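You operate a simulated robot arm through the tools that you are given. There is no shell and no other tool. Be economical: measure what you need, move in short steps, check, and stop when the job is done.

You are at the controls of a simulated two-armed robot. One attempt, no reset.

## Task
Put the clear water bottle on the orange booklet. Switch the white wall switch on. Take the small blue carton on the top of the steel island table and put it away on the shelf under the small steel bench. Put the yellow pierced cup in the inside of the sink basin. Pick up the block with the black cap with one hand, pass it to the other hand and put it on the strip behind the splashback. Put the orange pad on the filling bench top. Put the white mug in the inside of the sink basin. Do these in any order. Set down upright: clear water bottle, small blue carton, white mug.

It is judged by the outcome, as a careful person would: the job done as asked, and still so three seconds after it is handed in. It fails if anything else is knocked over, pushed out of place, dropped, spilled or broken. A push-on lid holds only when it is set on centred and level and pressed home; a screw cap is set on level and turned clockwise until tight.

## Robot
Two 7-joint arms with two-finger parallel grippers on one trunk, on a base that drives. Base frame: it is fixed to the floor where the robot stands at the start and does not move with it; the origin is under the middle of the robot, x ahead of it, y to its left, z up. Lengths are in m, angles in degrees, forces in N, time in s.
The left shoulder is at the start at [0.05, 0.168, 0.957], the right one opposite. With the tool pointing down near the work surface each hand reaches from about 0.1 to 0.58 m from the robot's upright axis, wherever it stands, measured 20 degrees to its own side. Places, roughly: block with the black cap [-4.25, -8.5, 0.75]; clear water bottle (7x7x23 cm) [0.6, 0, 0.5]; filling bench top [-4.2, -10.1, 0.9]; inside of the sink basin [-6.2, -7.2, 0.7]; orange booklet [0.5, 0, 0.5]; orange pad (9x7x5 cm) [-4.7, -8.6, 0.8]; shelf under the small steel bench [-0.7, -10.2, 0.3]; small blue carton (6x6x9 cm) [-3.7, -7.7, 0.8]; strip behind the splashback (70x17 cm) [0.5, -7.04, 0.8]; white mug (11x8x8 cm) [-4.6, -8.1, 0.8]; white wall switch [1.1, 2, 1.2]; yellow pierced cup (6x6x5 cm) [-3.8, -8.5, 0.8]. Payload 1.57 kg a hand.
Tool frame (each hand has its own): the origin (TCP) lies between the finger pads and is the grasp point; the fingertips stand 0.03 m ahead of it; z points along the fingers, y is the line along which they close. The gripper opens to 0.08 m. The fingers are 0.017 m wide and 0.012 m thick; the gripper's body (0.04 by 0.082 m) begins 0.08 m behind the TCP.
Orientation is that of the tool frame in the base frame, as [roll, pitch, yaw] about the fixed x, y, z axes, in that order (R = Rz(yaw) Ry(pitch) Rx(roll)). With the fingers straight down and closing along the base's y, the tool's x points along the base's -x, its y along +y and its z along -z.

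## Interface
- The arms move only by the tool servo_tool. It takes "left_series", "right_series" or both (then of equal length, played together; a hand with none holds still); each is a list of rows, each an object of numbers (a shift or turn left out is 0, a gripper value left out holds the last): "dx", "dy", "dz": the shift along the tool's x, y, z in m; "ax", "ay", "az": the turn, a rotation vector about the tool's x, y, z in degrees; "hand": the finger opening in m, from 0 to 0.08. In form: [{"dx": .., "dy": .., "dz": .., "ax": .., "ay": .., "az": .., "hand": ..}, ...]. A call has 1 to 8 rows; each row shifts and turns the commanded pose from where the row before left it, along the tool's axes as they then stand. Each row takes 0.2 s and may step no farther than 0.05 m and 8.6 degrees from the row before; otherwise, or with a gripper value out of range, the whole call is refused. A pose out of reach is approached as far as the arm can. The call stops where the force on the tool passes 40 N (or 10 N more than at its start, if that is more) or the arm is blocked; 0.2 s more then pass. Each finger travels about 0.045 m/s and halts on what it meets, pressing with about 43 N; the grip force reading is that of the motor and also rises with nothing between the fingers. The clock runs only during rows and for 0.2 s after the last one: add rows that do not move to give the fingers time. The reply holds the time, the measured pose of the TCP, the force on the tool along the base axes, the opening and the grip force, in the units named above and with some noise, with the torque about the TCP (base axes, N m) and any sound that the robot's microphone picked up, and new pictures: "pictures" is both (left out), scene, wrist or none (wrist: the cameras of the hands that moved).
- Cameras (640 x 400 px; columns grow to the right, rows downward): "scene" is now at [0.1169, -0.0131, 1.1478]; the picture's right is [-0.16, -0.99, 0.00], its down [-0.76, 0.13, -0.64] and it looks along [0.63, -0.10, -0.77] (base axes); focal length 249 px, centre (320, 200). "left" rides on the left gripper at [0.072, 0.007, -0.122] in its tool frame; the picture's right is [-0.09, 1.00, 0.00], its down [-0.84, -0.08, -0.54] and it looks along [-0.54, -0.05, 0.84] (tool axes); focal length 238 px, centre (320, 200). "right" rides on the right gripper at [0.072, -0.007, -0.122] in its tool frame; the picture's right is [0.09, 1.00, 0.00], its down [-0.84, 0.08, -0.54] and it looks along [-0.54, 0.05, 0.84] (tool axes); focal length 238 px, centre (320, 200). There is no depth. A picture from a camera that has moved, and an enlarged one, comes with that camera's place and axes in the base frame and with its lens.
- raise_lower(by): slides the trunk up (or, below 0, down) by that many m; the arms and the scene camera ride with it, the base frame stays. It gives what a move gives, with no picture.
- roll_base(legs): drives the robot by 1 to 6 legs, each [ahead, left, turn to the left] in m, m and degrees, along the robot's own axes; the way and the turn of a leg run together, so that a leg with both is an arc; at most 1.5 m and 180 degrees a leg. The arms and the cameras ride along, it lands a little off, and it stops where it bumps. It gives what a move gives, and a new picture of the scene camera.
- aim_head(pan, tilt): turns the head with the scene camera to pan (to the left, within 80 degrees either way) and tilt (down, from -29 to 69), counted from straight ahead of the robot. It gives what a move gives, and a new picture of the scene camera.
- close_up(camera, box): a new picture of the part [left, top, right, bottom] of that camera's present view, enlarged. No time passes.
- finish_job(): hands the job in; it is judged then, once.

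Go step by step. Nothing tells you exact positions but the pictures and the camera data: compare them with the known pose of the tool, close in by small moves and look again before you grip or let go. The budget is 207 turns and 260 pictures, counting those below and the enlarged ones. Unless the task says otherwise, let go and move clear before handing in, and close with one line.

The tools are called after "Call:" as name(argument=value, ...) on one line, values as JSON. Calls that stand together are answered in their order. servo_tool: Moves the arms, as the interface text tells. Its arguments: {"type":"object","properties":{"left_series":{"type":"array","items":{"type":"object","properties":{"dx":{"type":"number"},"dy":{"type":"number"},"dz":{"type":"number"},"ax":{"type":"number"},"ay":{"type":"number"},"az":{"type":"number"},"hand":{"type":"number"}}}},"right_series":{"type":"array","items":{"type":"object","properties":{"dx":{"type":"number"},"dy":{"type":"number"},"dz":{"type":"number"},"ax":{"type":"number"},"ay":{"type":"number"},"az":{"type":"number"},"hand":{"type":"number"}}}},"pictures":{"type":"string","enum":["both","scene","wrist","none"]}},"required":[]} The other tools are called the same way: raise_lower (by) slides the trunk up or down; roll_base (legs) drives the base; aim_head (pan, tilt) turns the head that bears the scene camera; close_up (camera, box) takes an enlarged picture of a part of a camera's view; finish_job () hands the job in.

At the start:

```text
time: 0.0
left_ee_pos: [0.4177, 0.1715, 0.6829]
left_orientation: [180.0, 0.0, 180.0]
left_ft_force: [0.3, 0.4, 0.1]
left_wrist_torque: [-0.03, -0.03, -0.02]
left_gripper_width: 0.08
left_grasp_force: 0.1
right_ee_pos: [0.5007, -0.2458, 0.7187]
right_orientation: [180.0, 0.1, -180.0]
right_ft_force: [0.8, -0.4, 0.0]
right_wrist_torque: [0.01, -0.01, 0.01]
right_gripper_width: 0.0803
right_grasp_force: 0.1
trunk travel left (down, up): [-0.125, 0.318]
robot x, y, heading: [-0.0021, 0.0007, 0.1]
head pan, tilt: [-9.4, 50.3]
```

scene: 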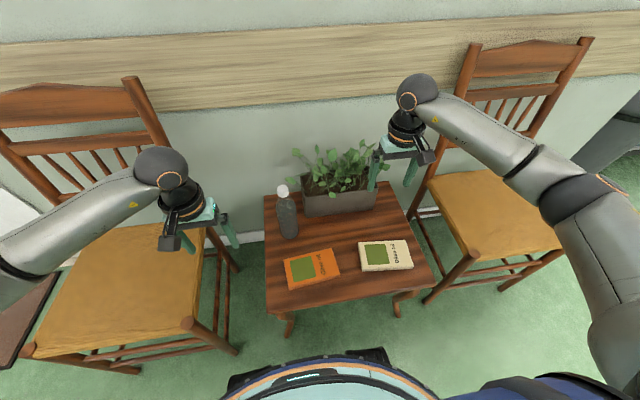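
right: 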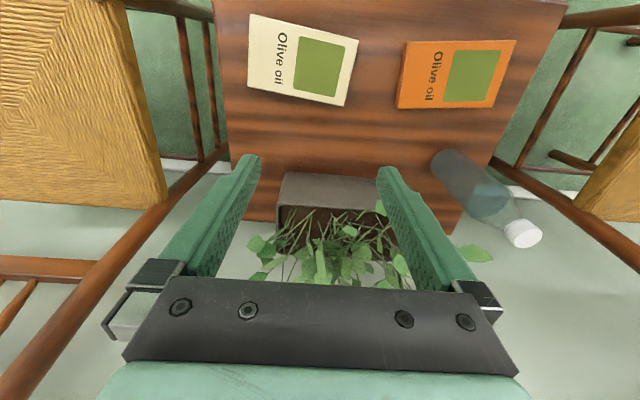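
left: 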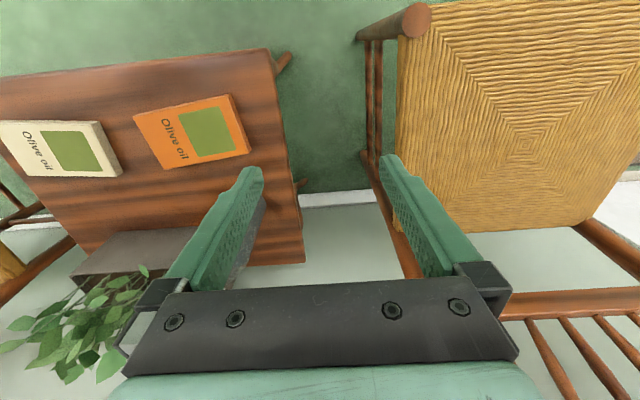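

I see the low table with the bottle, roughly at [0.60, 0.02] with its cap near z 0.615, and the orange booklet at about [0.444, -0.038, 0.425]. I will look closer at the bottle, and lower the trunk to gain reach.

Call:
close_up(camera="scene", box=[220, 150, 420, 330])

Call:
roll_base(legs=[[0.06, 0, 0]])

Call:
raise_lower(by=-0.1)

```text
2.22 times, centred on (320, 240) of scene
camera zoom: at [0.1169, -0.0131, 1.1478], right [-0.16, -0.99, 0.0], down [-0.76, 0.13, -0.64], along [0.63, -0.1, -0.77], focal length 554 px, centre (320, 111)
```

zoom: 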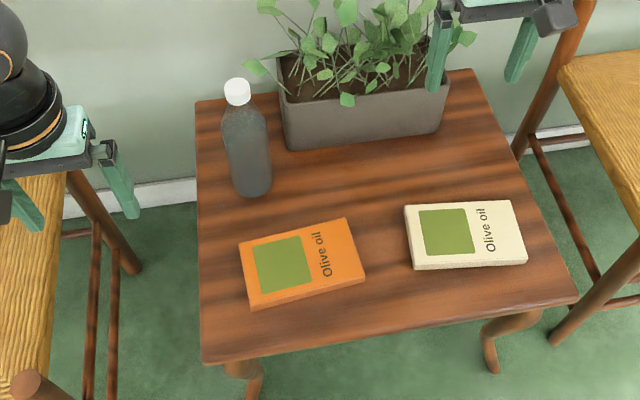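

```text
time: 1.1
left_ee_pos: [0.48, 0.1718, 0.6824]
left_orientation: [179.8, 0.0, 180.0]
left_ft_force: [0.2, -0.5, -0.3]
left_wrist_torque: [0.0, -0.02, -0.01]
left_gripper_width: 0.08
left_grasp_force: 0.0
right_ee_pos: [0.5633, -0.2465, 0.7185]
right_orientation: [180.0, 0.0, -179.9]
right_ft_force: [1.0, -0.4, -0.2]
right_wrist_torque: [-0.01, 0.01, -0.02]
right_gripper_width: 0.0801
right_grasp_force: 0.0
trunk travel left (down, up): [-0.125, 0.318]
robot x, y, heading: [0.0635, 0.0027, 0.1]
head pan, tilt: [-9.4, 50.3]
stopped in leg 1: the robot was blocked; the commanded pose is now the measured one
camera scene: at [0.179, -0.0132, 1.1478], right [-0.16, -0.99, 0.0], down [-0.76, 0.13, -0.64], along [0.63, -0.1, -0.77], focal length 249 px, centre (320, 200)
```

scene: 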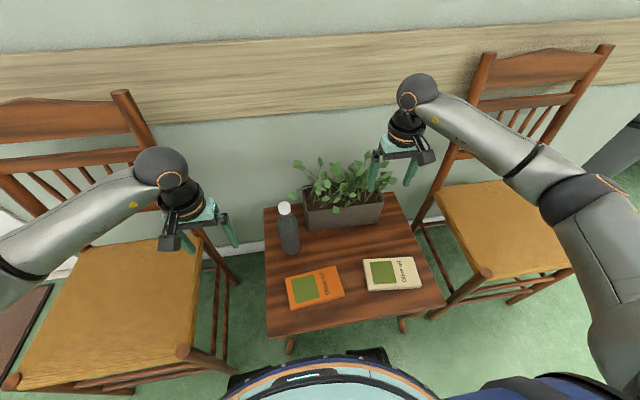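

```text
time: 2.5
left_ee_pos: [0.4806, 0.1715, 0.5829]
left_orientation: [180.0, 0.0, -180.0]
left_ft_force: [-0.5, -0.1, -0.7]
left_wrist_torque: [-0.04, 0.01, -0.01]
left_gripper_width: 0.0802
left_grasp_force: 0.0
right_ee_pos: [0.5636, -0.2472, 0.6193]
right_orientation: [-180.0, 0.0, 180.0]
right_ft_force: [0.3, 0.0, -0.7]
right_wrist_torque: [-0.03, -0.01, -0.01]
right_gripper_width: 0.0798
right_grasp_force: 0.0
trunk travel left (down, up): [-0.025, 0.418]
robot x, y, heading: [0.0603, -0.0014, 0.0]
head pan, tilt: [-9.4, 50.3]
```

The base was blocked at just about 6 cm, nothing seems displaced. Now I raise the left hand and move above the bottle cap.

Call:
servo_tool(left_series=[{"dz": -0.045}, {"dz": -0.045}, {"dz": -0.03}, {"dx": -0.03, "dy": -0.038}, {"dx": -0.03, "dy": -0.038}, {"dx": -0.03, "dy": -0.038}, {"dx": -0.033, "dy": -0.04}, {}])

```text
refused: row 7 steps farther than a row can; nothing moved
```

Call:
servo_tool(left_series=[{"dz": -0.045}, {"dz": -0.045}, {"dz": -0.03}, {"dx": -0.03, "dy": -0.038}, {"dx": -0.03, "dy": -0.038}, {"dx": -0.03, "dy": -0.038}, {"dx": -0.03, "dy": -0.039}, {}])

```text
time: 4.3
left_ee_pos: [0.598, 0.0197, 0.7048]
left_orientation: [180.0, 0.1, 180.0]
left_ft_force: [1.2, -0.8, -1.4]
left_wrist_torque: [0.03, 0.0, 0.04]
left_gripper_width: 0.08
left_grasp_force: 0.0
right_ee_pos: [0.5632, -0.2466, 0.6192]
right_orientation: [-180.0, 0.0, -180.0]
right_ft_force: [0.2, 1.0, -0.4]
right_wrist_torque: [-0.02, 0.0, 0.01]
right_gripper_width: 0.0803
right_grasp_force: 0.0
trunk travel left (down, up): [-0.025, 0.418]
robot x, y, heading: [0.0602, -0.0039, -0.1]
head pan, tilt: [-9.4, 50.3]
camera scene: at [0.1789, -0.0132, 1.0478], right [-0.16, -0.99, 0.0], down [-0.76, 0.13, -0.64], along [0.63, -0.1, -0.77], focal length 249 px, centre (320, 200)
camera left: at [0.526, 0.0265, 0.8279], right [0.09, 1.0, 0.0], down [0.84, -0.08, 0.54], along [0.54, -0.05, -0.84], focal length 238 px, centre (320, 200)
```

scene: 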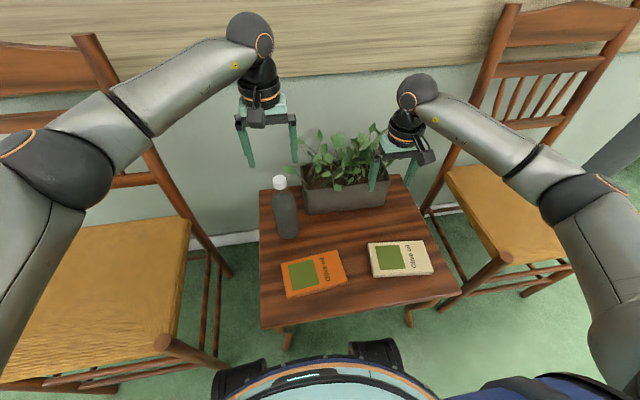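
left: 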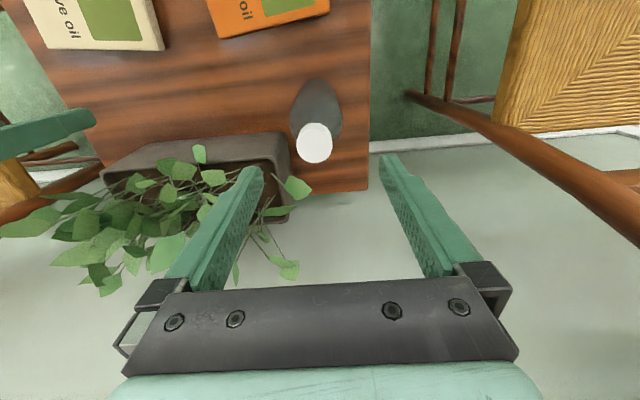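

The cap is right under the gripper at about [0.598, 0.016, 0.62]. I narrow the fingers slightly, and descend onto the neck.

Call:
servo_tool(left_series=[{"dy": -0.003, "hand": 0.062}, {"dz": 0.035}, {"dz": 0.035}, {"dz": 0.03}, {}])

```text
time: 5.5
left_ee_pos: [0.5981, 0.0161, 0.6028]
left_orientation: [180.0, -0.1, -179.9]
left_ft_force: [0.7, -0.3, -0.6]
left_wrist_torque: [-0.01, -0.02, 0.03]
left_gripper_width: 0.0621
left_grasp_force: 0.0
right_ee_pos: [0.5633, -0.2465, 0.6192]
right_orientation: [180.0, 0.0, 180.0]
right_ft_force: [0.1, -0.6, 0.5]
right_wrist_torque: [0.0, -0.02, 0.03]
right_gripper_width: 0.08
right_grasp_force: 0.1
trunk travel left (down, up): [-0.025, 0.418]
robot x, y, heading: [0.0624, 0.0026, -0.0]
head pan, tilt: [-9.4, 50.3]
camera scene: at [0.179, -0.0132, 1.0478], right [-0.16, -0.99, 0.0], down [-0.76, 0.13, -0.64], along [0.63, -0.1, -0.77], focal length 249 px, centre (320, 200)
camera left: at [0.5266, 0.023, 0.7261], right [0.09, 1.0, 0.0], down [0.84, -0.08, 0.54], along [0.54, -0.05, -0.84], focal length 238 px, centre (320, 200)
```

scene: 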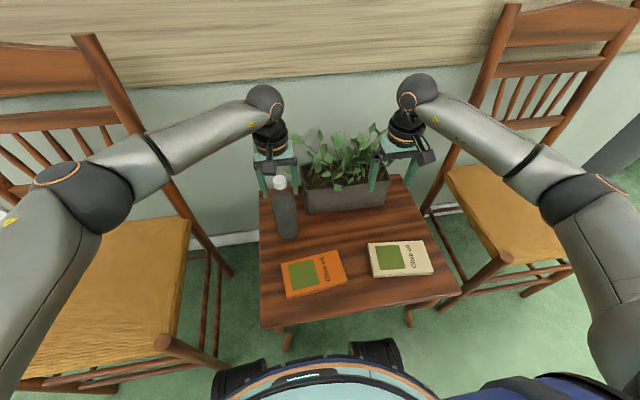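
left: 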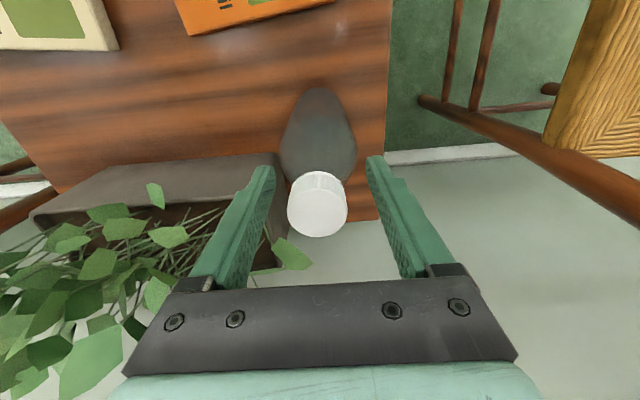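

The cap sits between the fingers. I close and lift slightly.

Call:
servo_tool(left_series=[{"hand": 0.0}, {}, {}, {}, {"dz": -0.03}, {"dz": -0.03}, {}])

```text
time: 7.1
left_ee_pos: [0.5983, 0.0158, 0.6619]
left_orientation: [-180.0, -0.1, 180.0]
left_ft_force: [-0.1, -0.4, -5.7]
left_wrist_torque: [0.01, 0.02, -0.01]
left_gripper_width: 0.0309
left_grasp_force: 39.5
right_ee_pos: [0.5621, -0.2461, 0.6179]
right_orientation: [-180.0, -0.1, 180.0]
right_ft_force: [0.8, 0.7, -0.6]
right_wrist_torque: [0.0, -0.01, -0.01]
right_gripper_width: 0.08
right_grasp_force: 0.0
trunk travel left (down, up): [-0.025, 0.418]
robot x, y, heading: [0.0596, 0.0054, 0.3]
head pan, tilt: [-9.4, 50.3]
camera scene: at [0.1792, -0.0132, 1.0477], right [-0.16, -0.99, 0.0], down [-0.76, 0.13, -0.64], along [0.63, -0.1, -0.77], focal length 249 px, centre (320, 200)
camera left: at [0.5265, 0.0217, 0.786], right [0.09, 1.0, 0.0], down [0.84, -0.08, 0.54], along [0.54, -0.05, -0.84], focal length 238 px, centre (320, 200)
```

scene: 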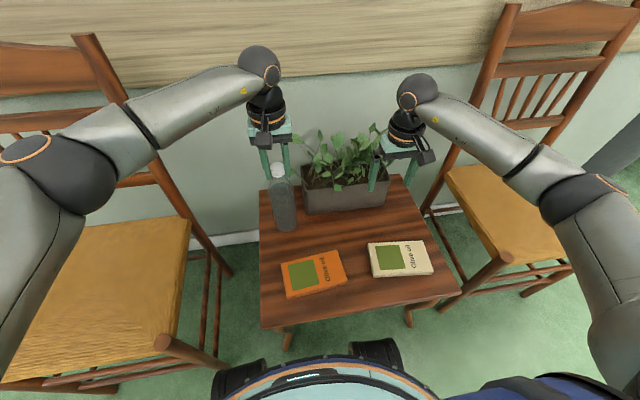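
left: 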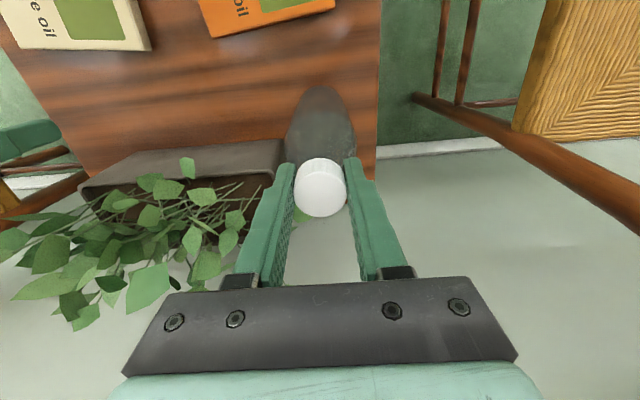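

The bottle hangs straight in the grip. I carry it over the booklet centre at [0.446, -0.036].

Call:
servo_tool(left_series=[{"dx": 0.038, "dy": -0.013}, {"dx": 0.038, "dy": -0.013}, {"dx": 0.038, "dy": -0.013}, {"dx": 0.038, "dy": -0.013}, {}, {}])

```text
time: 8.5
left_ee_pos: [0.4485, -0.0359, 0.6632]
left_orientation: [-180.0, 0.0, 180.0]
left_ft_force: [0.0, 0.4, -4.6]
left_wrist_torque: [-0.03, -0.01, 0.0]
left_gripper_width: 0.0309
left_grasp_force: 39.6
right_ee_pos: [0.5628, -0.2468, 0.618]
right_orientation: [-179.9, 0.1, -180.0]
right_ft_force: [0.4, -0.1, 0.2]
right_wrist_torque: [0.02, -0.02, -0.01]
right_gripper_width: 0.0796
right_grasp_force: 0.0
trunk travel left (down, up): [-0.025, 0.418]
robot x, y, heading: [0.0606, -0.0021, -0.1]
head pan, tilt: [-9.4, 50.3]
camera scene: at [0.1792, -0.0132, 1.0477], right [-0.16, -0.99, 0.0], down [-0.76, 0.13, -0.64], along [0.63, -0.1, -0.77], focal length 249 px, centre (320, 200)
camera left: at [0.3765, -0.0295, 0.7851], right [0.09, 1.0, 0.0], down [0.84, -0.08, 0.54], along [0.54, -0.05, -0.84], focal length 238 px, centre (320, 200)
```

scene: 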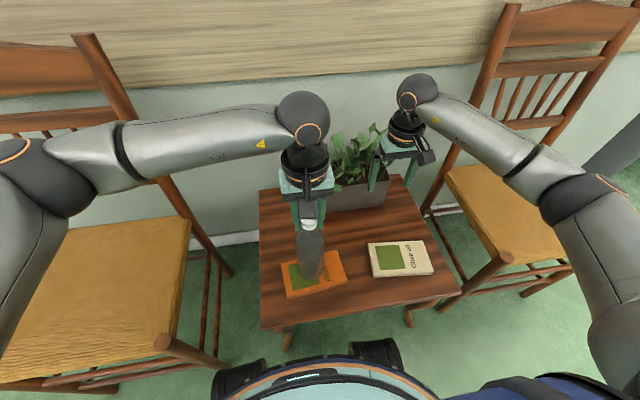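
left: 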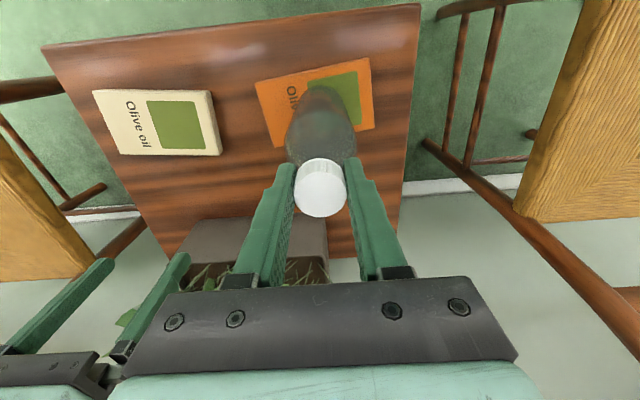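

The bottle is over the booklet. I lower it in small steps until contact.

Call:
servo_tool(left_series=[{"dz": 0.015}, {"dz": 0.01}, {"dz": 0.005}, {}])

```text
time: 9.2
left_ee_pos: [0.4499, -0.0363, 0.6411]
left_orientation: [-179.8, 0.3, -179.9]
left_ft_force: [-4.0, 4.8, 17.5]
left_wrist_torque: [0.58, 0.67, -0.06]
left_gripper_width: 0.0311
left_grasp_force: 39.8
right_ee_pos: [0.5625, -0.2459, 0.6199]
right_orientation: [180.0, 0.1, -179.9]
right_ft_force: [1.5, 0.5, 0.7]
right_wrist_torque: [0.05, 0.01, -0.02]
right_gripper_width: 0.0799
right_grasp_force: 0.1
trunk travel left (down, up): [-0.025, 0.418]
robot x, y, heading: [0.0633, 0.0002, -0.0]
head pan, tilt: [-9.4, 50.3]
stopped in row 3 (left hand): the force on the tool passed its limit at 47 N (the readings are from after the stop); the commanded pose is now the measured one
camera scene: at [0.1779, -0.0127, 1.0481], right [-0.16, -0.99, 0.0], down [-0.76, 0.12, -0.64], along [0.63, -0.1, -0.77], focal length 249 px, centre (320, 200)
camera left: at [0.3773, -0.0286, 0.7643], right [0.09, 1.0, 0.0], down [0.83, -0.07, 0.55], along [0.54, -0.05, -0.84], focal length 238 px, centre (320, 200)
```

scene: 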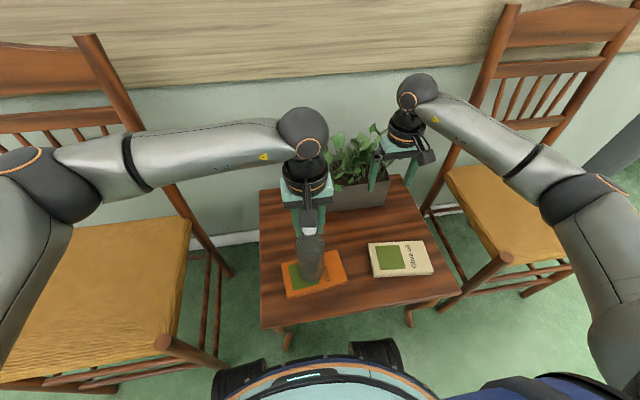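
left: 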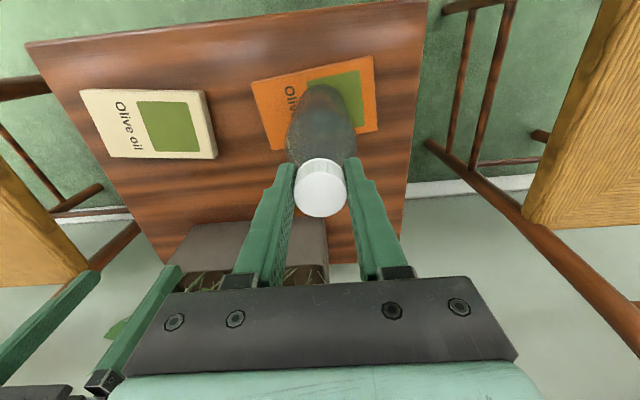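

Contact is made on the booklet. I relax a hair, open, and lift away.

Call:
servo_tool(left_series=[{"dz": -0.001}, {"hand": 0.065}, {}, {}, {}, {"dz": -0.045}, {"dz": -0.045}, {}])

Call:
close_up(camera="scene", box=[240, 170, 400, 320])

```text
time: 11.0
left_ee_pos: [0.4537, -0.0358, 0.7289]
left_orientation: [-179.9, 0.2, -179.8]
left_ft_force: [0.5, 0.4, 1.0]
left_wrist_torque: [0.01, -0.02, 0.02]
left_gripper_width: 0.065
left_grasp_force: 0.1
right_ee_pos: [0.5634, -0.2454, 0.6202]
right_orientation: [179.9, 0.0, 179.9]
right_ft_force: [0.2, 0.0, -0.2]
right_wrist_torque: [-0.02, -0.04, 0.0]
right_gripper_width: 0.0803
right_grasp_force: 0.1
trunk travel left (down, up): [-0.025, 0.418]
robot x, y, heading: [0.0622, -0.0003, 0.0]
head pan, tilt: [-9.4, 50.3]
camera scene: at [0.1788, -0.013, 1.0478], right [-0.16, -0.99, 0.0], down [-0.76, 0.13, -0.64], along [0.63, -0.1, -0.77], focal length 249 px, centre (320, 200)
camera left: at [0.381, -0.0285, 0.8526], right [0.09, 1.0, 0.0], down [0.83, -0.07, 0.55], along [0.54, -0.05, -0.84], focal length 238 px, centre (320, 200)
```

scene: 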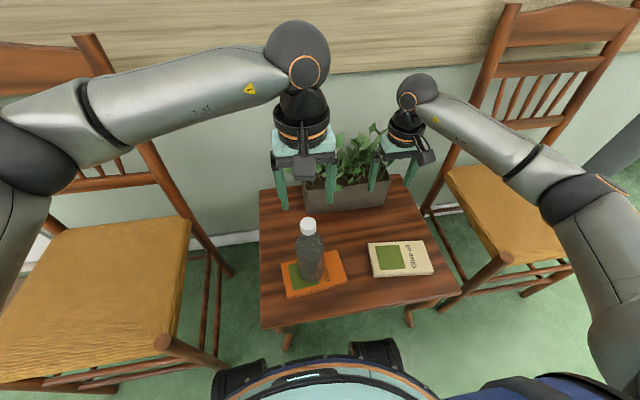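
left: 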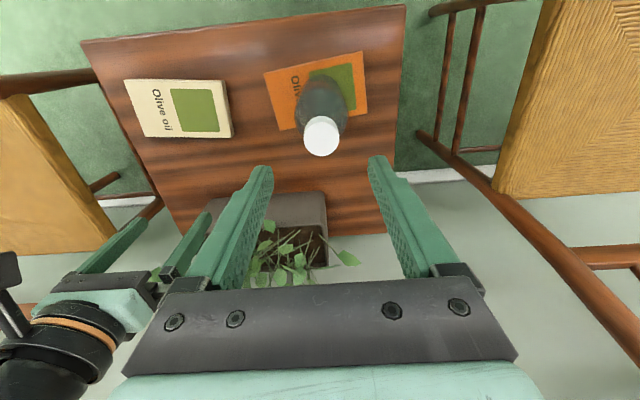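

```text
2.67 times, centred on (320, 245) of scene
camera zoom: at [0.1788, -0.013, 1.0478], right [-0.16, -0.99, 0.0], down [-0.76, 0.13, -0.64], along [0.63, -0.1, -0.77], focal length 665 px, centre (320, 80)
```

zoom: 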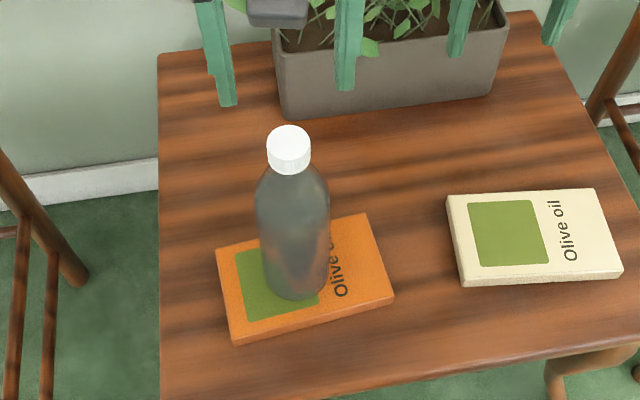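

The bottle stands upright on the booklet. Next I raise the trunk, back off, and look toward the wall switch on the left.

Call:
raise_lower(by=0.2)

Call:
roll_base(legs=[[-0.4, 0, 0]])

Call:
aim_head(pan=60, tilt=10)

Call:
aim_head(pan=-50, tilt=10)

```text
time: 13.2
left_ee_pos: [0.455, -0.0352, 0.9289]
left_orientation: [-179.8, 0.1, -179.8]
left_ft_force: [-0.2, 0.6, 0.3]
left_wrist_torque: [0.01, -0.03, -0.01]
left_gripper_width: 0.0649
left_grasp_force: 0.0
right_ee_pos: [0.5626, -0.2459, 0.8195]
right_orientation: [-179.9, -0.1, 180.0]
right_ft_force: [0.3, 0.1, 0.9]
right_wrist_torque: [0.0, 0.01, 0.02]
right_gripper_width: 0.0799
right_grasp_force: 0.0
trunk travel left (down, up): [-0.225, 0.218]
robot x, y, heading: [0.0625, 0.0006, 0.3]
head pan, tilt: [-9.4, 50.3]
```

```text
time: 15.7
left_ee_pos: [0.0463, -0.0336, 0.9309]
left_orientation: [-179.9, 0.2, -179.6]
left_ft_force: [-0.3, -0.6, 0.3]
left_wrist_torque: [0.0, -0.02, -0.01]
left_gripper_width: 0.0649
left_grasp_force: 0.2
right_ee_pos: [0.1566, -0.2443, 0.8199]
right_orientation: [-179.9, 0.1, -179.7]
right_ft_force: [-0.7, 0.0, -0.3]
right_wrist_torque: [-0.01, 0.0, 0.01]
right_gripper_width: 0.0799
right_grasp_force: 0.1
trunk travel left (down, up): [-0.225, 0.218]
robot x, y, heading: [-0.3439, 0.003, 0.4]
head pan, tilt: [-9.4, 50.3]
camera scene: at [-0.2288, -0.0134, 1.2478], right [-0.16, -0.99, 0.0], down [-0.76, 0.12, -0.64], along [0.63, -0.1, -0.77], focal length 249 px, centre (320, 200)
```

scene: 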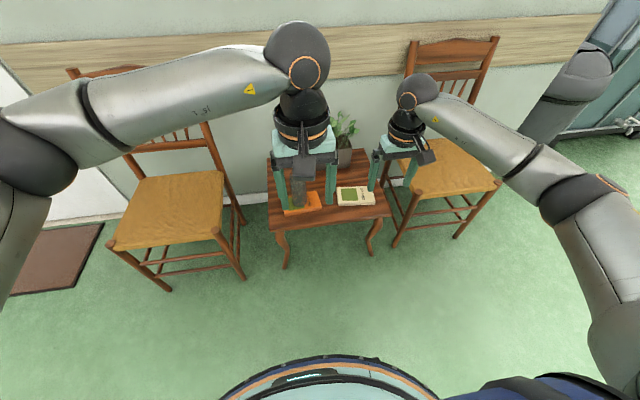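

```text
time: 17.1
left_ee_pos: [0.0481, -0.034, 0.9292]
left_orientation: [-179.8, 0.2, -179.6]
left_ft_force: [-0.1, -0.8, -0.1]
left_wrist_torque: [-0.03, 0.01, 0.0]
left_gripper_width: 0.0649
left_grasp_force: 0.2
right_ee_pos: [0.1566, -0.2449, 0.8187]
right_orientation: [180.0, 0.0, -179.8]
right_ft_force: [0.4, -0.3, 0.9]
right_wrist_torque: [0.03, 0.02, -0.01]
right_gripper_width: 0.0801
right_grasp_force: 0.1
trunk travel left (down, up): [-0.225, 0.218]
robot x, y, heading: [-0.3486, -0.0015, 0.3]
head pan, tilt: [60.0, 10.0]
camera scene: at [-0.2583, 0.0794, 1.31], right [0.87, -0.5, 0.0], down [-0.09, -0.15, -0.98], along [0.49, 0.85, -0.17], focal length 249 px, centre (320, 200)
```

scene: 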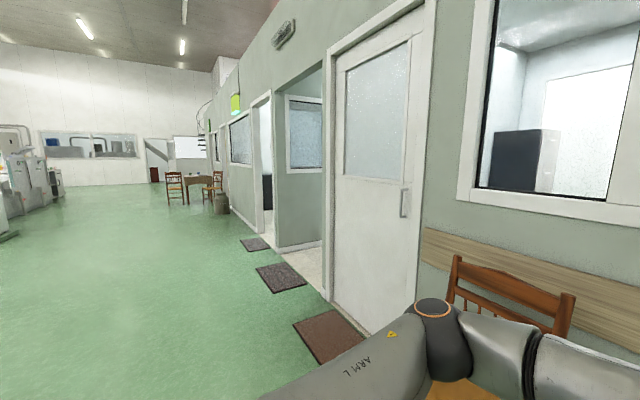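

```text
time: 19.0
left_ee_pos: [0.0461, -0.0354, 0.929]
left_orientation: [-179.8, 0.3, -179.5]
left_ft_force: [0.3, -1.0, -0.2]
left_wrist_torque: [0.02, -0.01, -0.02]
left_gripper_width: 0.065
left_grasp_force: 0.1
right_ee_pos: [0.1575, -0.2439, 0.8192]
right_orientation: [180.0, 0.0, -179.7]
right_ft_force: [-1.0, 0.0, 0.6]
right_wrist_torque: [0.02, -0.01, 0.0]
right_gripper_width: 0.0803
right_grasp_force: 0.0
trunk travel left (down, up): [-0.225, 0.218]
robot x, y, heading: [-0.3426, -0.0015, 0.3]
head pan, tilt: [-50.0, 10.0]
camera scene: at [-0.2442, -0.0722, 1.31], right [-0.76, -0.65, 0.0], down [-0.11, 0.13, -0.98], along [0.64, -0.75, -0.17], focal length 249 px, centre (320, 200)
```

scene: 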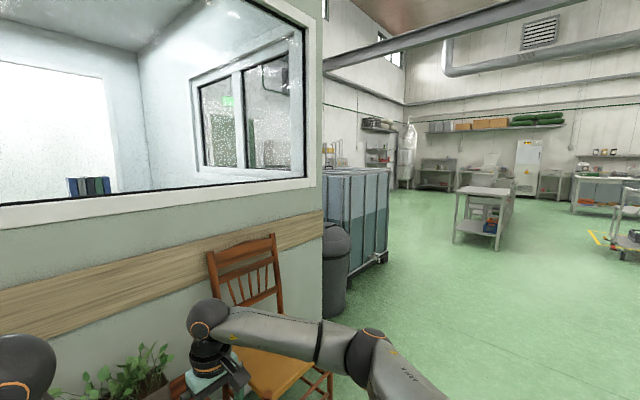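

The hall is open. The switch seems to be inside the recess past the white door, at y≈2, on the side wall facing +y. I slide left along the wall and look into the recess.

Call:
roll_base(legs=[[0, 1.4, 0], [0, 1.4, 0]])

Call:
aim_head(pan=-30, tilt=10)

```text
time: 43.3
left_ee_pos: [-0.1153, 2.7572, 0.9288]
left_orientation: [-179.9, 0.2, -176.6]
left_ft_force: [-0.6, -0.3, 0.6]
left_wrist_torque: [-0.04, 0.04, -0.03]
left_gripper_width: 0.0652
left_grasp_force: 0.1
right_ee_pos: [0.0058, 2.5541, 0.8199]
right_orientation: [179.9, 0.0, -176.7]
right_ft_force: [0.9, -0.2, -0.6]
right_wrist_torque: [0.04, -0.04, 0.01]
right_gripper_width: 0.0799
right_grasp_force: 0.0
trunk travel left (down, up): [-0.225, 0.218]
robot x, y, heading: [-0.5066, 2.7698, 3.3]
head pan, tilt: [-50.0, 10.0]
camera scene: at [-0.4035, 2.7045, 1.31], right [-0.73, -0.69, 0.0], down [-0.12, 0.13, -0.98], along [0.68, -0.72, -0.17], focal length 249 px, centre (320, 200)
```

scene: 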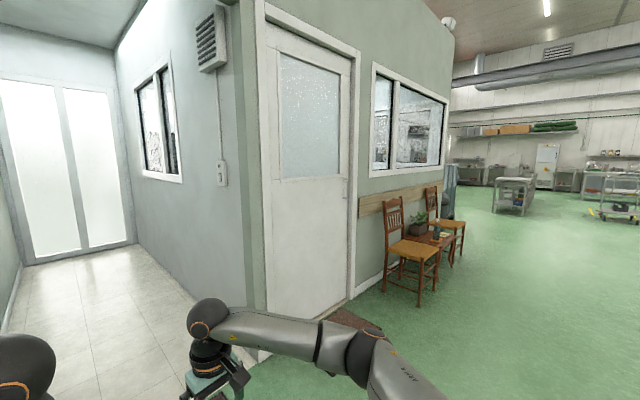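

```text
time: 44.2
left_ee_pos: [-0.116, 2.7573, 0.9295]
left_orientation: [-179.8, 0.2, -176.5]
left_ft_force: [0.3, -0.4, -0.2]
left_wrist_torque: [-0.02, -0.01, 0.04]
left_gripper_width: 0.0651
left_grasp_force: 0.0
right_ee_pos: [0.0054, 2.5534, 0.8184]
right_orientation: [-179.9, 0.0, -176.6]
right_ft_force: [-0.5, 0.1, -0.8]
right_wrist_torque: [0.0, 0.01, 0.03]
right_gripper_width: 0.0797
right_grasp_force: 0.1
trunk travel left (down, up): [-0.225, 0.218]
robot x, y, heading: [-0.51, 2.7684, 3.3]
head pan, tilt: [-30.0, 10.0]
camera scene: at [-0.3842, 2.7303, 1.31], right [-0.45, -0.89, 0.0], down [-0.16, 0.08, -0.98], along [0.88, -0.44, -0.17], focal length 249 px, centre (320, 200)
```

scene: 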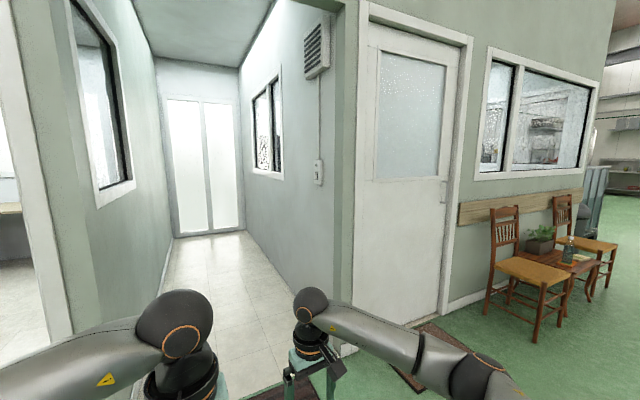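

The switch is on the corridor's right wall at about [1.105, 2.0, 1.21]. I zoom in to see its type.

Call:
close_up(camera="scene", box=[298, 155, 338, 190])

```text
11.43 times, centred on (318, 172) of scene
camera zoom: at [-0.3842, 2.7303, 1.31], right [-0.45, -0.89, 0.0], down [-0.16, 0.08, -0.98], along [0.88, -0.44, -0.17], focal length 2848 px, centre (343, 514)
```

zoom: 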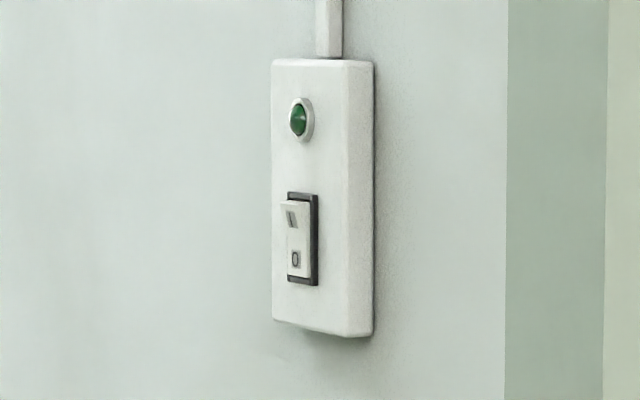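

It is a rocker with "I" on top, currently at 0. I turn the right hand to point forward and move the left hand aside.

Call:
servo_tool(right_series=[{"ay": -8.5, "hand": 0.0}, {"ay": -8.5}, {"ay": -8.5}, {"ay": -8.5}, {"ay": -8.5}, {"ay": -8.5}, {"ay": -8.5}, {"ay": -8.5}], left_series=[{"dy": 0.045}, {"dy": 0.045}, {"dy": 0.045}, {"dy": 0.045}, {"dx": 0.03}, {"dx": 0.03}, {"dx": 0.03}, {}], pictures="none")

Call:
servo_tool(right_series=[{"ay": -8.5}, {"ay": -8.5}, {"ay": -5.0}, {"dx": -0.045}, {"dx": -0.045}, {"dx": -0.045}, {"dx": -0.045}, {"dx": -0.045}], pictures="scene")

```text
time: 46.0
left_ee_pos: [-0.2138, 2.9323, 0.9297]
left_orientation: [-179.9, 0.2, -176.7]
left_ft_force: [1.1, 0.2, 0.4]
left_wrist_torque: [0.01, 0.0, 0.02]
left_gripper_width: 0.0652
left_grasp_force: 0.0
right_ee_pos: [0.0052, 2.5537, 0.8184]
right_orientation: [180.0, 53.8, -176.7]
right_ft_force: [-0.9, 0.1, 0.5]
right_wrist_torque: [-0.01, 0.01, -0.03]
right_gripper_width: 0.0
right_grasp_force: 20.9
right hand out of reach, approached as far as the arm can: row 7, 8
trunk travel left (down, up): [-0.225, 0.218]
robot x, y, heading: [-0.5102, 2.7696, 3.1]
head pan, tilt: [-30.0, 10.0]
```

```text
time: 47.8
left_ee_pos: [-0.2143, 2.9308, 0.929]
left_orientation: [-179.9, 0.2, -176.6]
left_ft_force: [-0.7, -0.6, 0.5]
left_wrist_torque: [0.02, 0.02, 0.01]
left_gripper_width: 0.0651
left_grasp_force: 0.0
right_ee_pos: [0.1372, 2.5615, 1.0007]
right_orientation: [180.0, 53.7, -176.5]
right_ft_force: [0.0, 0.0, -0.1]
right_wrist_torque: [0.02, 0.0, 0.02]
right_gripper_width: 0.0002
right_grasp_force: 21.6
right hand out of reach, approached as far as the arm can: row 1, 2, 3
trunk travel left (down, up): [-0.225, 0.218]
robot x, y, heading: [-0.5073, 2.7667, 3.4]
head pan, tilt: [-30.0, 10.0]
camera scene: at [-0.3842, 2.7306, 1.31], right [-0.45, -0.89, 0.0], down [-0.16, 0.08, -0.98], along [0.88, -0.44, -0.17], focal length 249 px, centre (320, 200)
```

scene: 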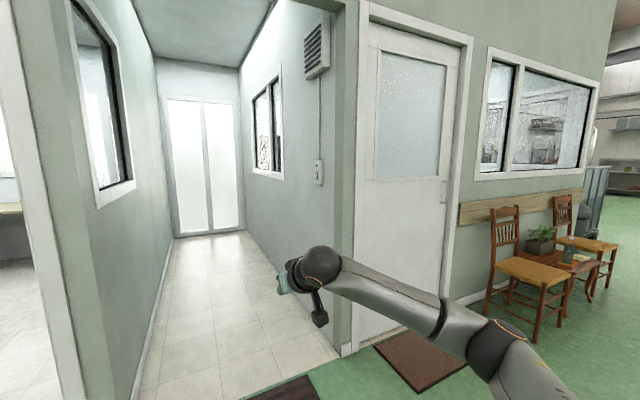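

The rotation stopped at 54° for lack of reach. I try rotating further now that the hand is higher.

Call:
servo_tool(right_series=[{"ay": -8.5}, {"ay": -8.5}, {"ay": -8.5}, {"ay": -8.5}, {"ay": -2.2}, {}], pictures="none")

```text
time: 49.2
left_ee_pos: [-0.2146, 2.9316, 0.9297]
left_orientation: [-179.9, 0.1, -176.6]
left_ft_force: [-0.6, 0.1, 0.2]
left_wrist_torque: [0.01, -0.01, 0.01]
left_gripper_width: 0.0651
left_grasp_force: 0.1
right_ee_pos: [0.1343, 2.5596, 1.0012]
right_orientation: [176.4, 76.4, -178.2]
right_ft_force: [0.0, 0.2, -0.7]
right_wrist_torque: [0.01, 0.0, 0.01]
right_gripper_width: 0.0001
right_grasp_force: 21.8
right hand out of reach, approached as far as the arm can: row 3, 4
trunk travel left (down, up): [-0.225, 0.218]
robot x, y, heading: [-0.5071, 2.7714, 3.5]
head pan, tilt: [-30.0, 10.0]
```

The hand now points forward at about 76° pitch. I pull it in, raise the trunk, and turn to face -y outside the corridor before sliding in sideways.

Call:
servo_tool(right_series=[{"dz": -0.045}, {"dz": -0.045}, {"dz": -0.03}, {"ay": -6}, {"ay": -6}], pictures="none")

Call:
raise_lower(by=0.17)

Call:
roll_base(legs=[[0, 0, -93.4]])

Call:
aim_head(pan=30, tilt=20)

```text
time: 50.4
left_ee_pos: [-0.2138, 2.9306, 0.9297]
left_orientation: [-179.8, 0.2, -176.7]
left_ft_force: [0.4, 0.8, -0.2]
left_wrist_torque: [-0.03, -0.01, 0.02]
left_gripper_width: 0.065
left_grasp_force: 0.0
right_ee_pos: [0.0179, 2.5315, 1.0211]
right_orientation: [175.6, 78.5, -178.9]
right_ft_force: [1.2, 0.7, 0.2]
right_wrist_torque: [0.01, 0.0, 0.01]
right_gripper_width: 0.0
right_grasp_force: 20.7
right hand out of reach, approached as far as the arm can: row 1, 4, 5
trunk travel left (down, up): [-0.225, 0.218]
robot x, y, heading: [-0.5083, 2.7715, 3.6]
head pan, tilt: [-30.0, 10.0]
```

```text
time: 52.3
left_ee_pos: [-0.2133, 2.9294, 1.0999]
left_orientation: [-179.8, 0.1, -176.6]
left_ft_force: [0.3, 0.1, 0.0]
left_wrist_torque: [0.01, 0.0, 0.02]
left_gripper_width: 0.0652
left_grasp_force: 0.0
right_ee_pos: [0.0185, 2.5312, 1.1921]
right_orientation: [175.6, 78.6, -178.8]
right_ft_force: [0.1, 0.6, -1.1]
right_wrist_torque: [0.01, -0.01, 0.01]
right_gripper_width: 0.0
right_grasp_force: 21.3
trunk travel left (down, up): [-0.395, 0.048]
robot x, y, heading: [-0.5065, 2.77, 3.4]
head pan, tilt: [-30.0, 10.0]
```

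```text
time: 56.6
left_ee_pos: [-0.3546, 2.4727, 1.0997]
left_orientation: [-179.8, 0.2, 91.9]
left_ft_force: [0.2, -0.1, 0.1]
left_wrist_torque: [-0.04, 0.03, 0.0]
left_gripper_width: 0.0649
left_grasp_force: 0.0
right_ee_pos: [-0.7586, 2.2495, 1.1908]
right_orientation: [175.5, 78.6, 89.7]
right_ft_force: [1.0, -0.6, 0.6]
right_wrist_torque: [0.01, 0.01, 0.01]
right_gripper_width: 0.0
right_grasp_force: 21.5
trunk travel left (down, up): [-0.395, 0.048]
robot x, y, heading: [-0.5085, 2.7703, -87.9]
head pan, tilt: [-30.0, 10.0]
camera scene: at [-0.5497, 2.6478, 1.48], right [-0.88, 0.47, 0.0], down [0.08, 0.15, -0.98], along [-0.46, -0.87, -0.17], focal length 249 px, centre (320, 200)
```

scene: 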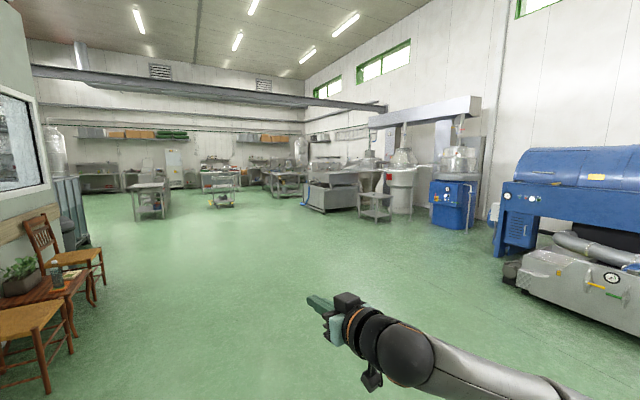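

```text
time: 57.9
left_ee_pos: [-0.3538, 2.4734, 1.0992]
left_orientation: [-179.7, 0.3, 92.0]
left_ft_force: [0.0, 0.5, 0.1]
left_wrist_torque: [0.0, 0.0, -0.02]
left_gripper_width: 0.065
left_grasp_force: 0.0
right_ee_pos: [-0.7583, 2.2497, 1.1921]
right_orientation: [175.7, 78.6, 89.8]
right_ft_force: [0.6, 0.5, -0.3]
right_wrist_torque: [-0.01, 0.0, -0.03]
right_gripper_width: 0.0001
right_grasp_force: 21.7
trunk travel left (down, up): [-0.395, 0.048]
robot x, y, heading: [-0.5076, 2.7706, -88.2]
head pan, tilt: [30.0, 20.0]
camera scene: at [-0.4566, 2.6508, 1.4637], right [-0.85, -0.53, 0.0], down [-0.18, 0.29, -0.94], along [0.5, -0.8, -0.34], focal length 249 px, centre (320, 200)
```

scene: 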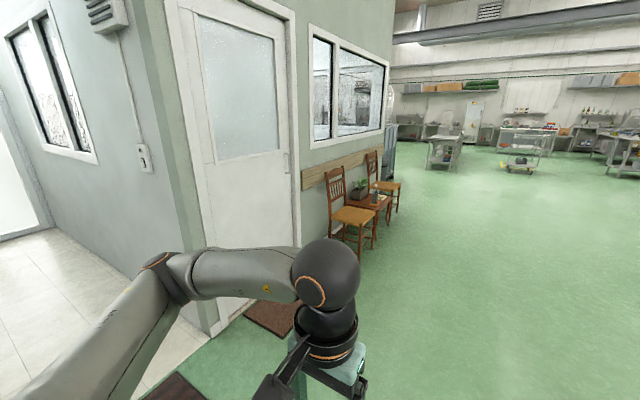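

I slide left into the corridor mouth in two checked stages.

Call:
roll_base(legs=[[0, 1.0, -1.0]])

```text
time: 67.0
left_ee_pos: [0.6313, 2.4609, 1.0992]
left_orientation: [-179.8, 0.1, 88.1]
left_ft_force: [-0.1, 0.2, 0.4]
left_wrist_torque: [-0.03, 0.04, 0.0]
left_gripper_width: 0.0648
left_grasp_force: 0.1
right_ee_pos: [0.2131, 2.2669, 1.1913]
right_orientation: [175.7, 78.6, 85.9]
right_ft_force: [-1.2, -0.3, 0.5]
right_wrist_torque: [0.0, 0.05, -0.04]
right_gripper_width: 0.0
right_grasp_force: 21.3
trunk travel left (down, up): [-0.395, 0.048]
robot x, y, heading: [0.4998, 2.7729, -92.0]
head pan, tilt: [30.0, 20.0]
camera scene: at [0.5422, 2.6472, 1.4637], right [-0.88, -0.47, 0.0], down [-0.16, 0.3, -0.94], along [0.44, -0.83, -0.34], focal length 249 px, centre (320, 200)
```

scene: 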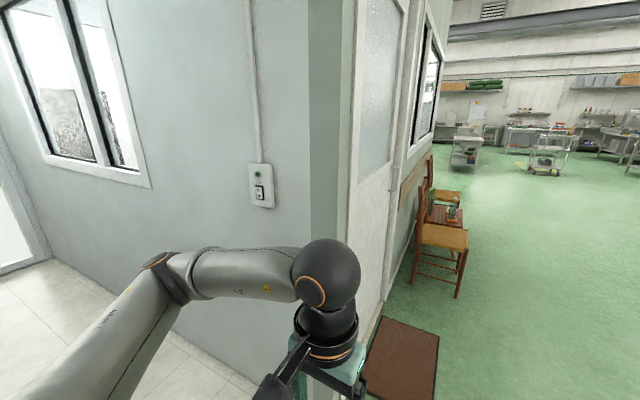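

The switch rocker is at about [1.12, 2.01, 1.195]. I slide another 0.9 m left, then look at it with the hand in view.

Call:
roll_base(legs=[[0.0, 0.9, 2.0]])

Call:
aim_head(pan=-20, tilt=25)

```text
time: 75.2
left_ee_pos: [1.5206, 2.4425, 1.0999]
left_orientation: [-179.9, 0.2, 89.3]
left_ft_force: [-1.2, 0.3, -0.6]
left_wrist_torque: [-0.02, 0.0, -0.02]
left_gripper_width: 0.0651
left_grasp_force: 0.1
right_ee_pos: [1.1059, 2.2401, 1.1912]
right_orientation: [175.7, 78.6, 86.9]
right_ft_force: [-1.1, 0.3, -0.3]
right_wrist_torque: [0.0, 0.01, -0.01]
right_gripper_width: 0.0
right_grasp_force: 21.5
trunk travel left (down, up): [-0.395, 0.048]
robot x, y, heading: [1.3828, 2.7479, -90.9]
head pan, tilt: [30.0, 20.0]
camera scene: at [1.4277, 2.6257, 1.4637], right [-0.87, -0.49, 0.0], down [-0.17, 0.3, -0.94], along [0.46, -0.82, -0.34], focal length 249 px, centre (320, 200)
```

scene: 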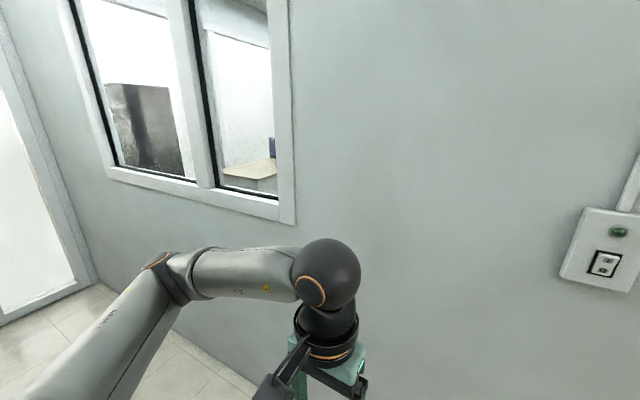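

```text
time: 76.3
left_ee_pos: [1.521, 2.4424, 1.0991]
left_orientation: [-179.8, 0.3, 89.2]
left_ft_force: [-1.0, 0.2, 0.0]
left_wrist_torque: [0.0, 0.01, 0.04]
left_gripper_width: 0.065
left_grasp_force: 0.1
right_ee_pos: [1.106, 2.2394, 1.192]
right_orientation: [175.7, 78.6, 86.9]
right_ft_force: [0.1, 0.6, 1.1]
right_wrist_torque: [0.02, 0.0, 0.02]
right_gripper_width: 0.0
right_grasp_force: 21.3
trunk travel left (down, up): [-0.395, 0.048]
robot x, y, heading: [1.3829, 2.747, -90.7]
head pan, tilt: [-20.0, 25.0]
camera scene: at [1.3495, 2.6209, 1.4556], right [-0.93, 0.36, 0.0], down [0.15, 0.39, -0.91], along [-0.32, -0.85, -0.42], focal length 249 px, centre (320, 200)
```

scene: 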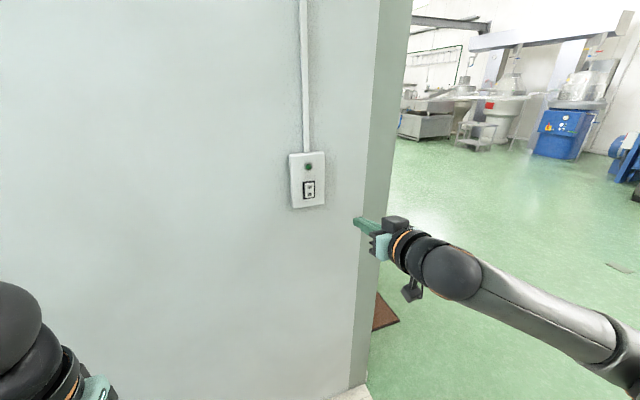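

I zoom in to get the exact rocker position relative to the fingertip.

Call:
close_up(camera="scene", box=[280, 140, 400, 240])

Call:
close_up(camera="right", box=[160, 0, 480, 200])

```text
4.00 times, centred on (340, 190) of scene
camera zoom: at [1.3495, 2.6209, 1.4556], right [-0.93, 0.36, 0.0], down [0.15, 0.39, -0.91], along [-0.32, -0.85, -0.42], focal length 997 px, centre (240, 240)
```

zoom: 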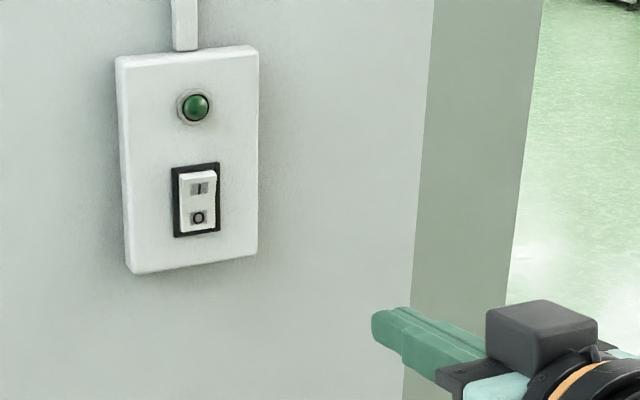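

```text
2.00 times, centred on (320, 100) of right
camera zoom: at [1.0972, 2.3739, 1.1441], right [1.0, 0.04, -0.08], down [0.06, 0.37, 0.93], along [0.06, -0.93, 0.36], focal length 477 px, centre (320, 400)
```

zoom: 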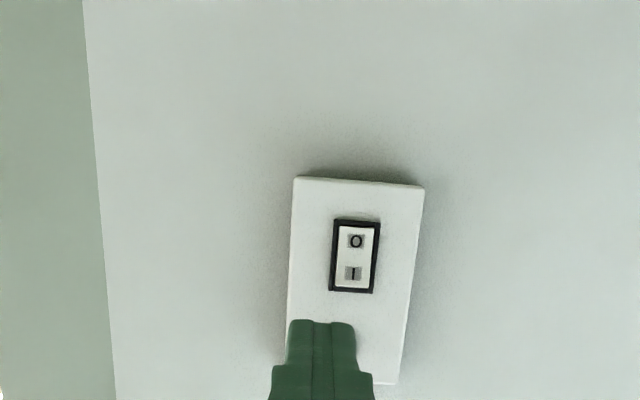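

The "I" half is at about [1.143, 2.01, 1.19]; the fingertip is at [1.107, 2.21, 1.186]. I approach to within 7 cm.

Call:
servo_tool(right_series=[{"dx": -0.01, "dy": 0.011, "dz": 0.0423}, {"dx": -0.01, "dy": 0.011, "dz": 0.0423}, {"dx": -0.01, "dy": 0.011, "dz": 0.0423}, {}])

Call:
close_up(camera="scene", box=[280, 140, 400, 240])

```text
time: 77.3
left_ee_pos: [1.5202, 2.4429, 1.0985]
left_orientation: [-179.7, 0.2, 89.2]
left_ft_force: [0.5, 0.8, -0.2]
left_wrist_torque: [-0.01, -0.05, -0.02]
left_gripper_width: 0.0649
left_grasp_force: 0.0
right_ee_pos: [1.1396, 2.1087, 1.1967]
right_orientation: [175.5, 78.6, 86.8]
right_ft_force: [0.4, 0.9, 0.8]
right_wrist_torque: [-0.03, 0.01, 0.0]
right_gripper_width: 0.0001
right_grasp_force: 21.5
trunk travel left (down, up): [-0.395, 0.048]
robot x, y, heading: [1.3815, 2.7479, -90.9]
head pan, tilt: [-20.0, 25.0]
camera scene: at [1.3492, 2.6215, 1.4557], right [-0.93, 0.36, 0.0], down [0.15, 0.39, -0.91], along [-0.32, -0.85, -0.42], focal length 249 px, centre (320, 200)
camera right: at [1.1312, 2.2412, 1.1496], right [1.0, 0.04, -0.08], down [0.06, 0.37, 0.93], along [0.06, -0.93, 0.36], focal length 238 px, centre (320, 200)
```

scene: 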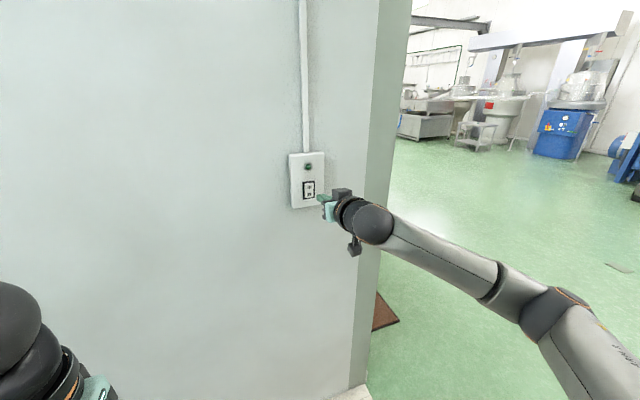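
right: 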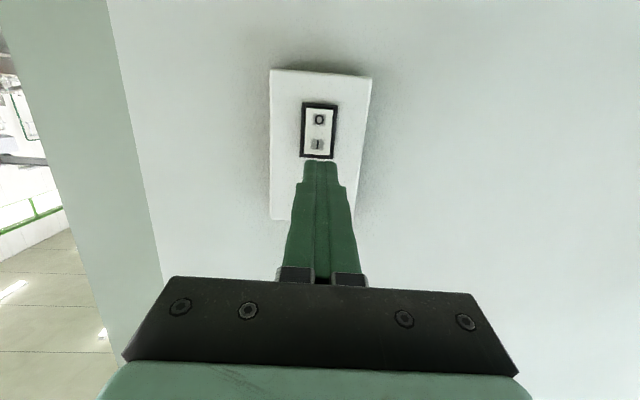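

```text
4.00 times, centred on (340, 190) of scene
camera zoom: at [1.3492, 2.6215, 1.4557], right [-0.93, 0.36, 0.0], down [0.15, 0.39, -0.91], along [-0.32, -0.85, -0.42], focal length 997 px, centre (240, 240)
```

zoom: 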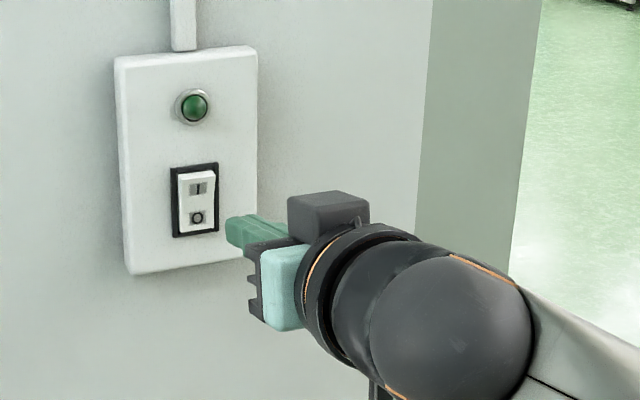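

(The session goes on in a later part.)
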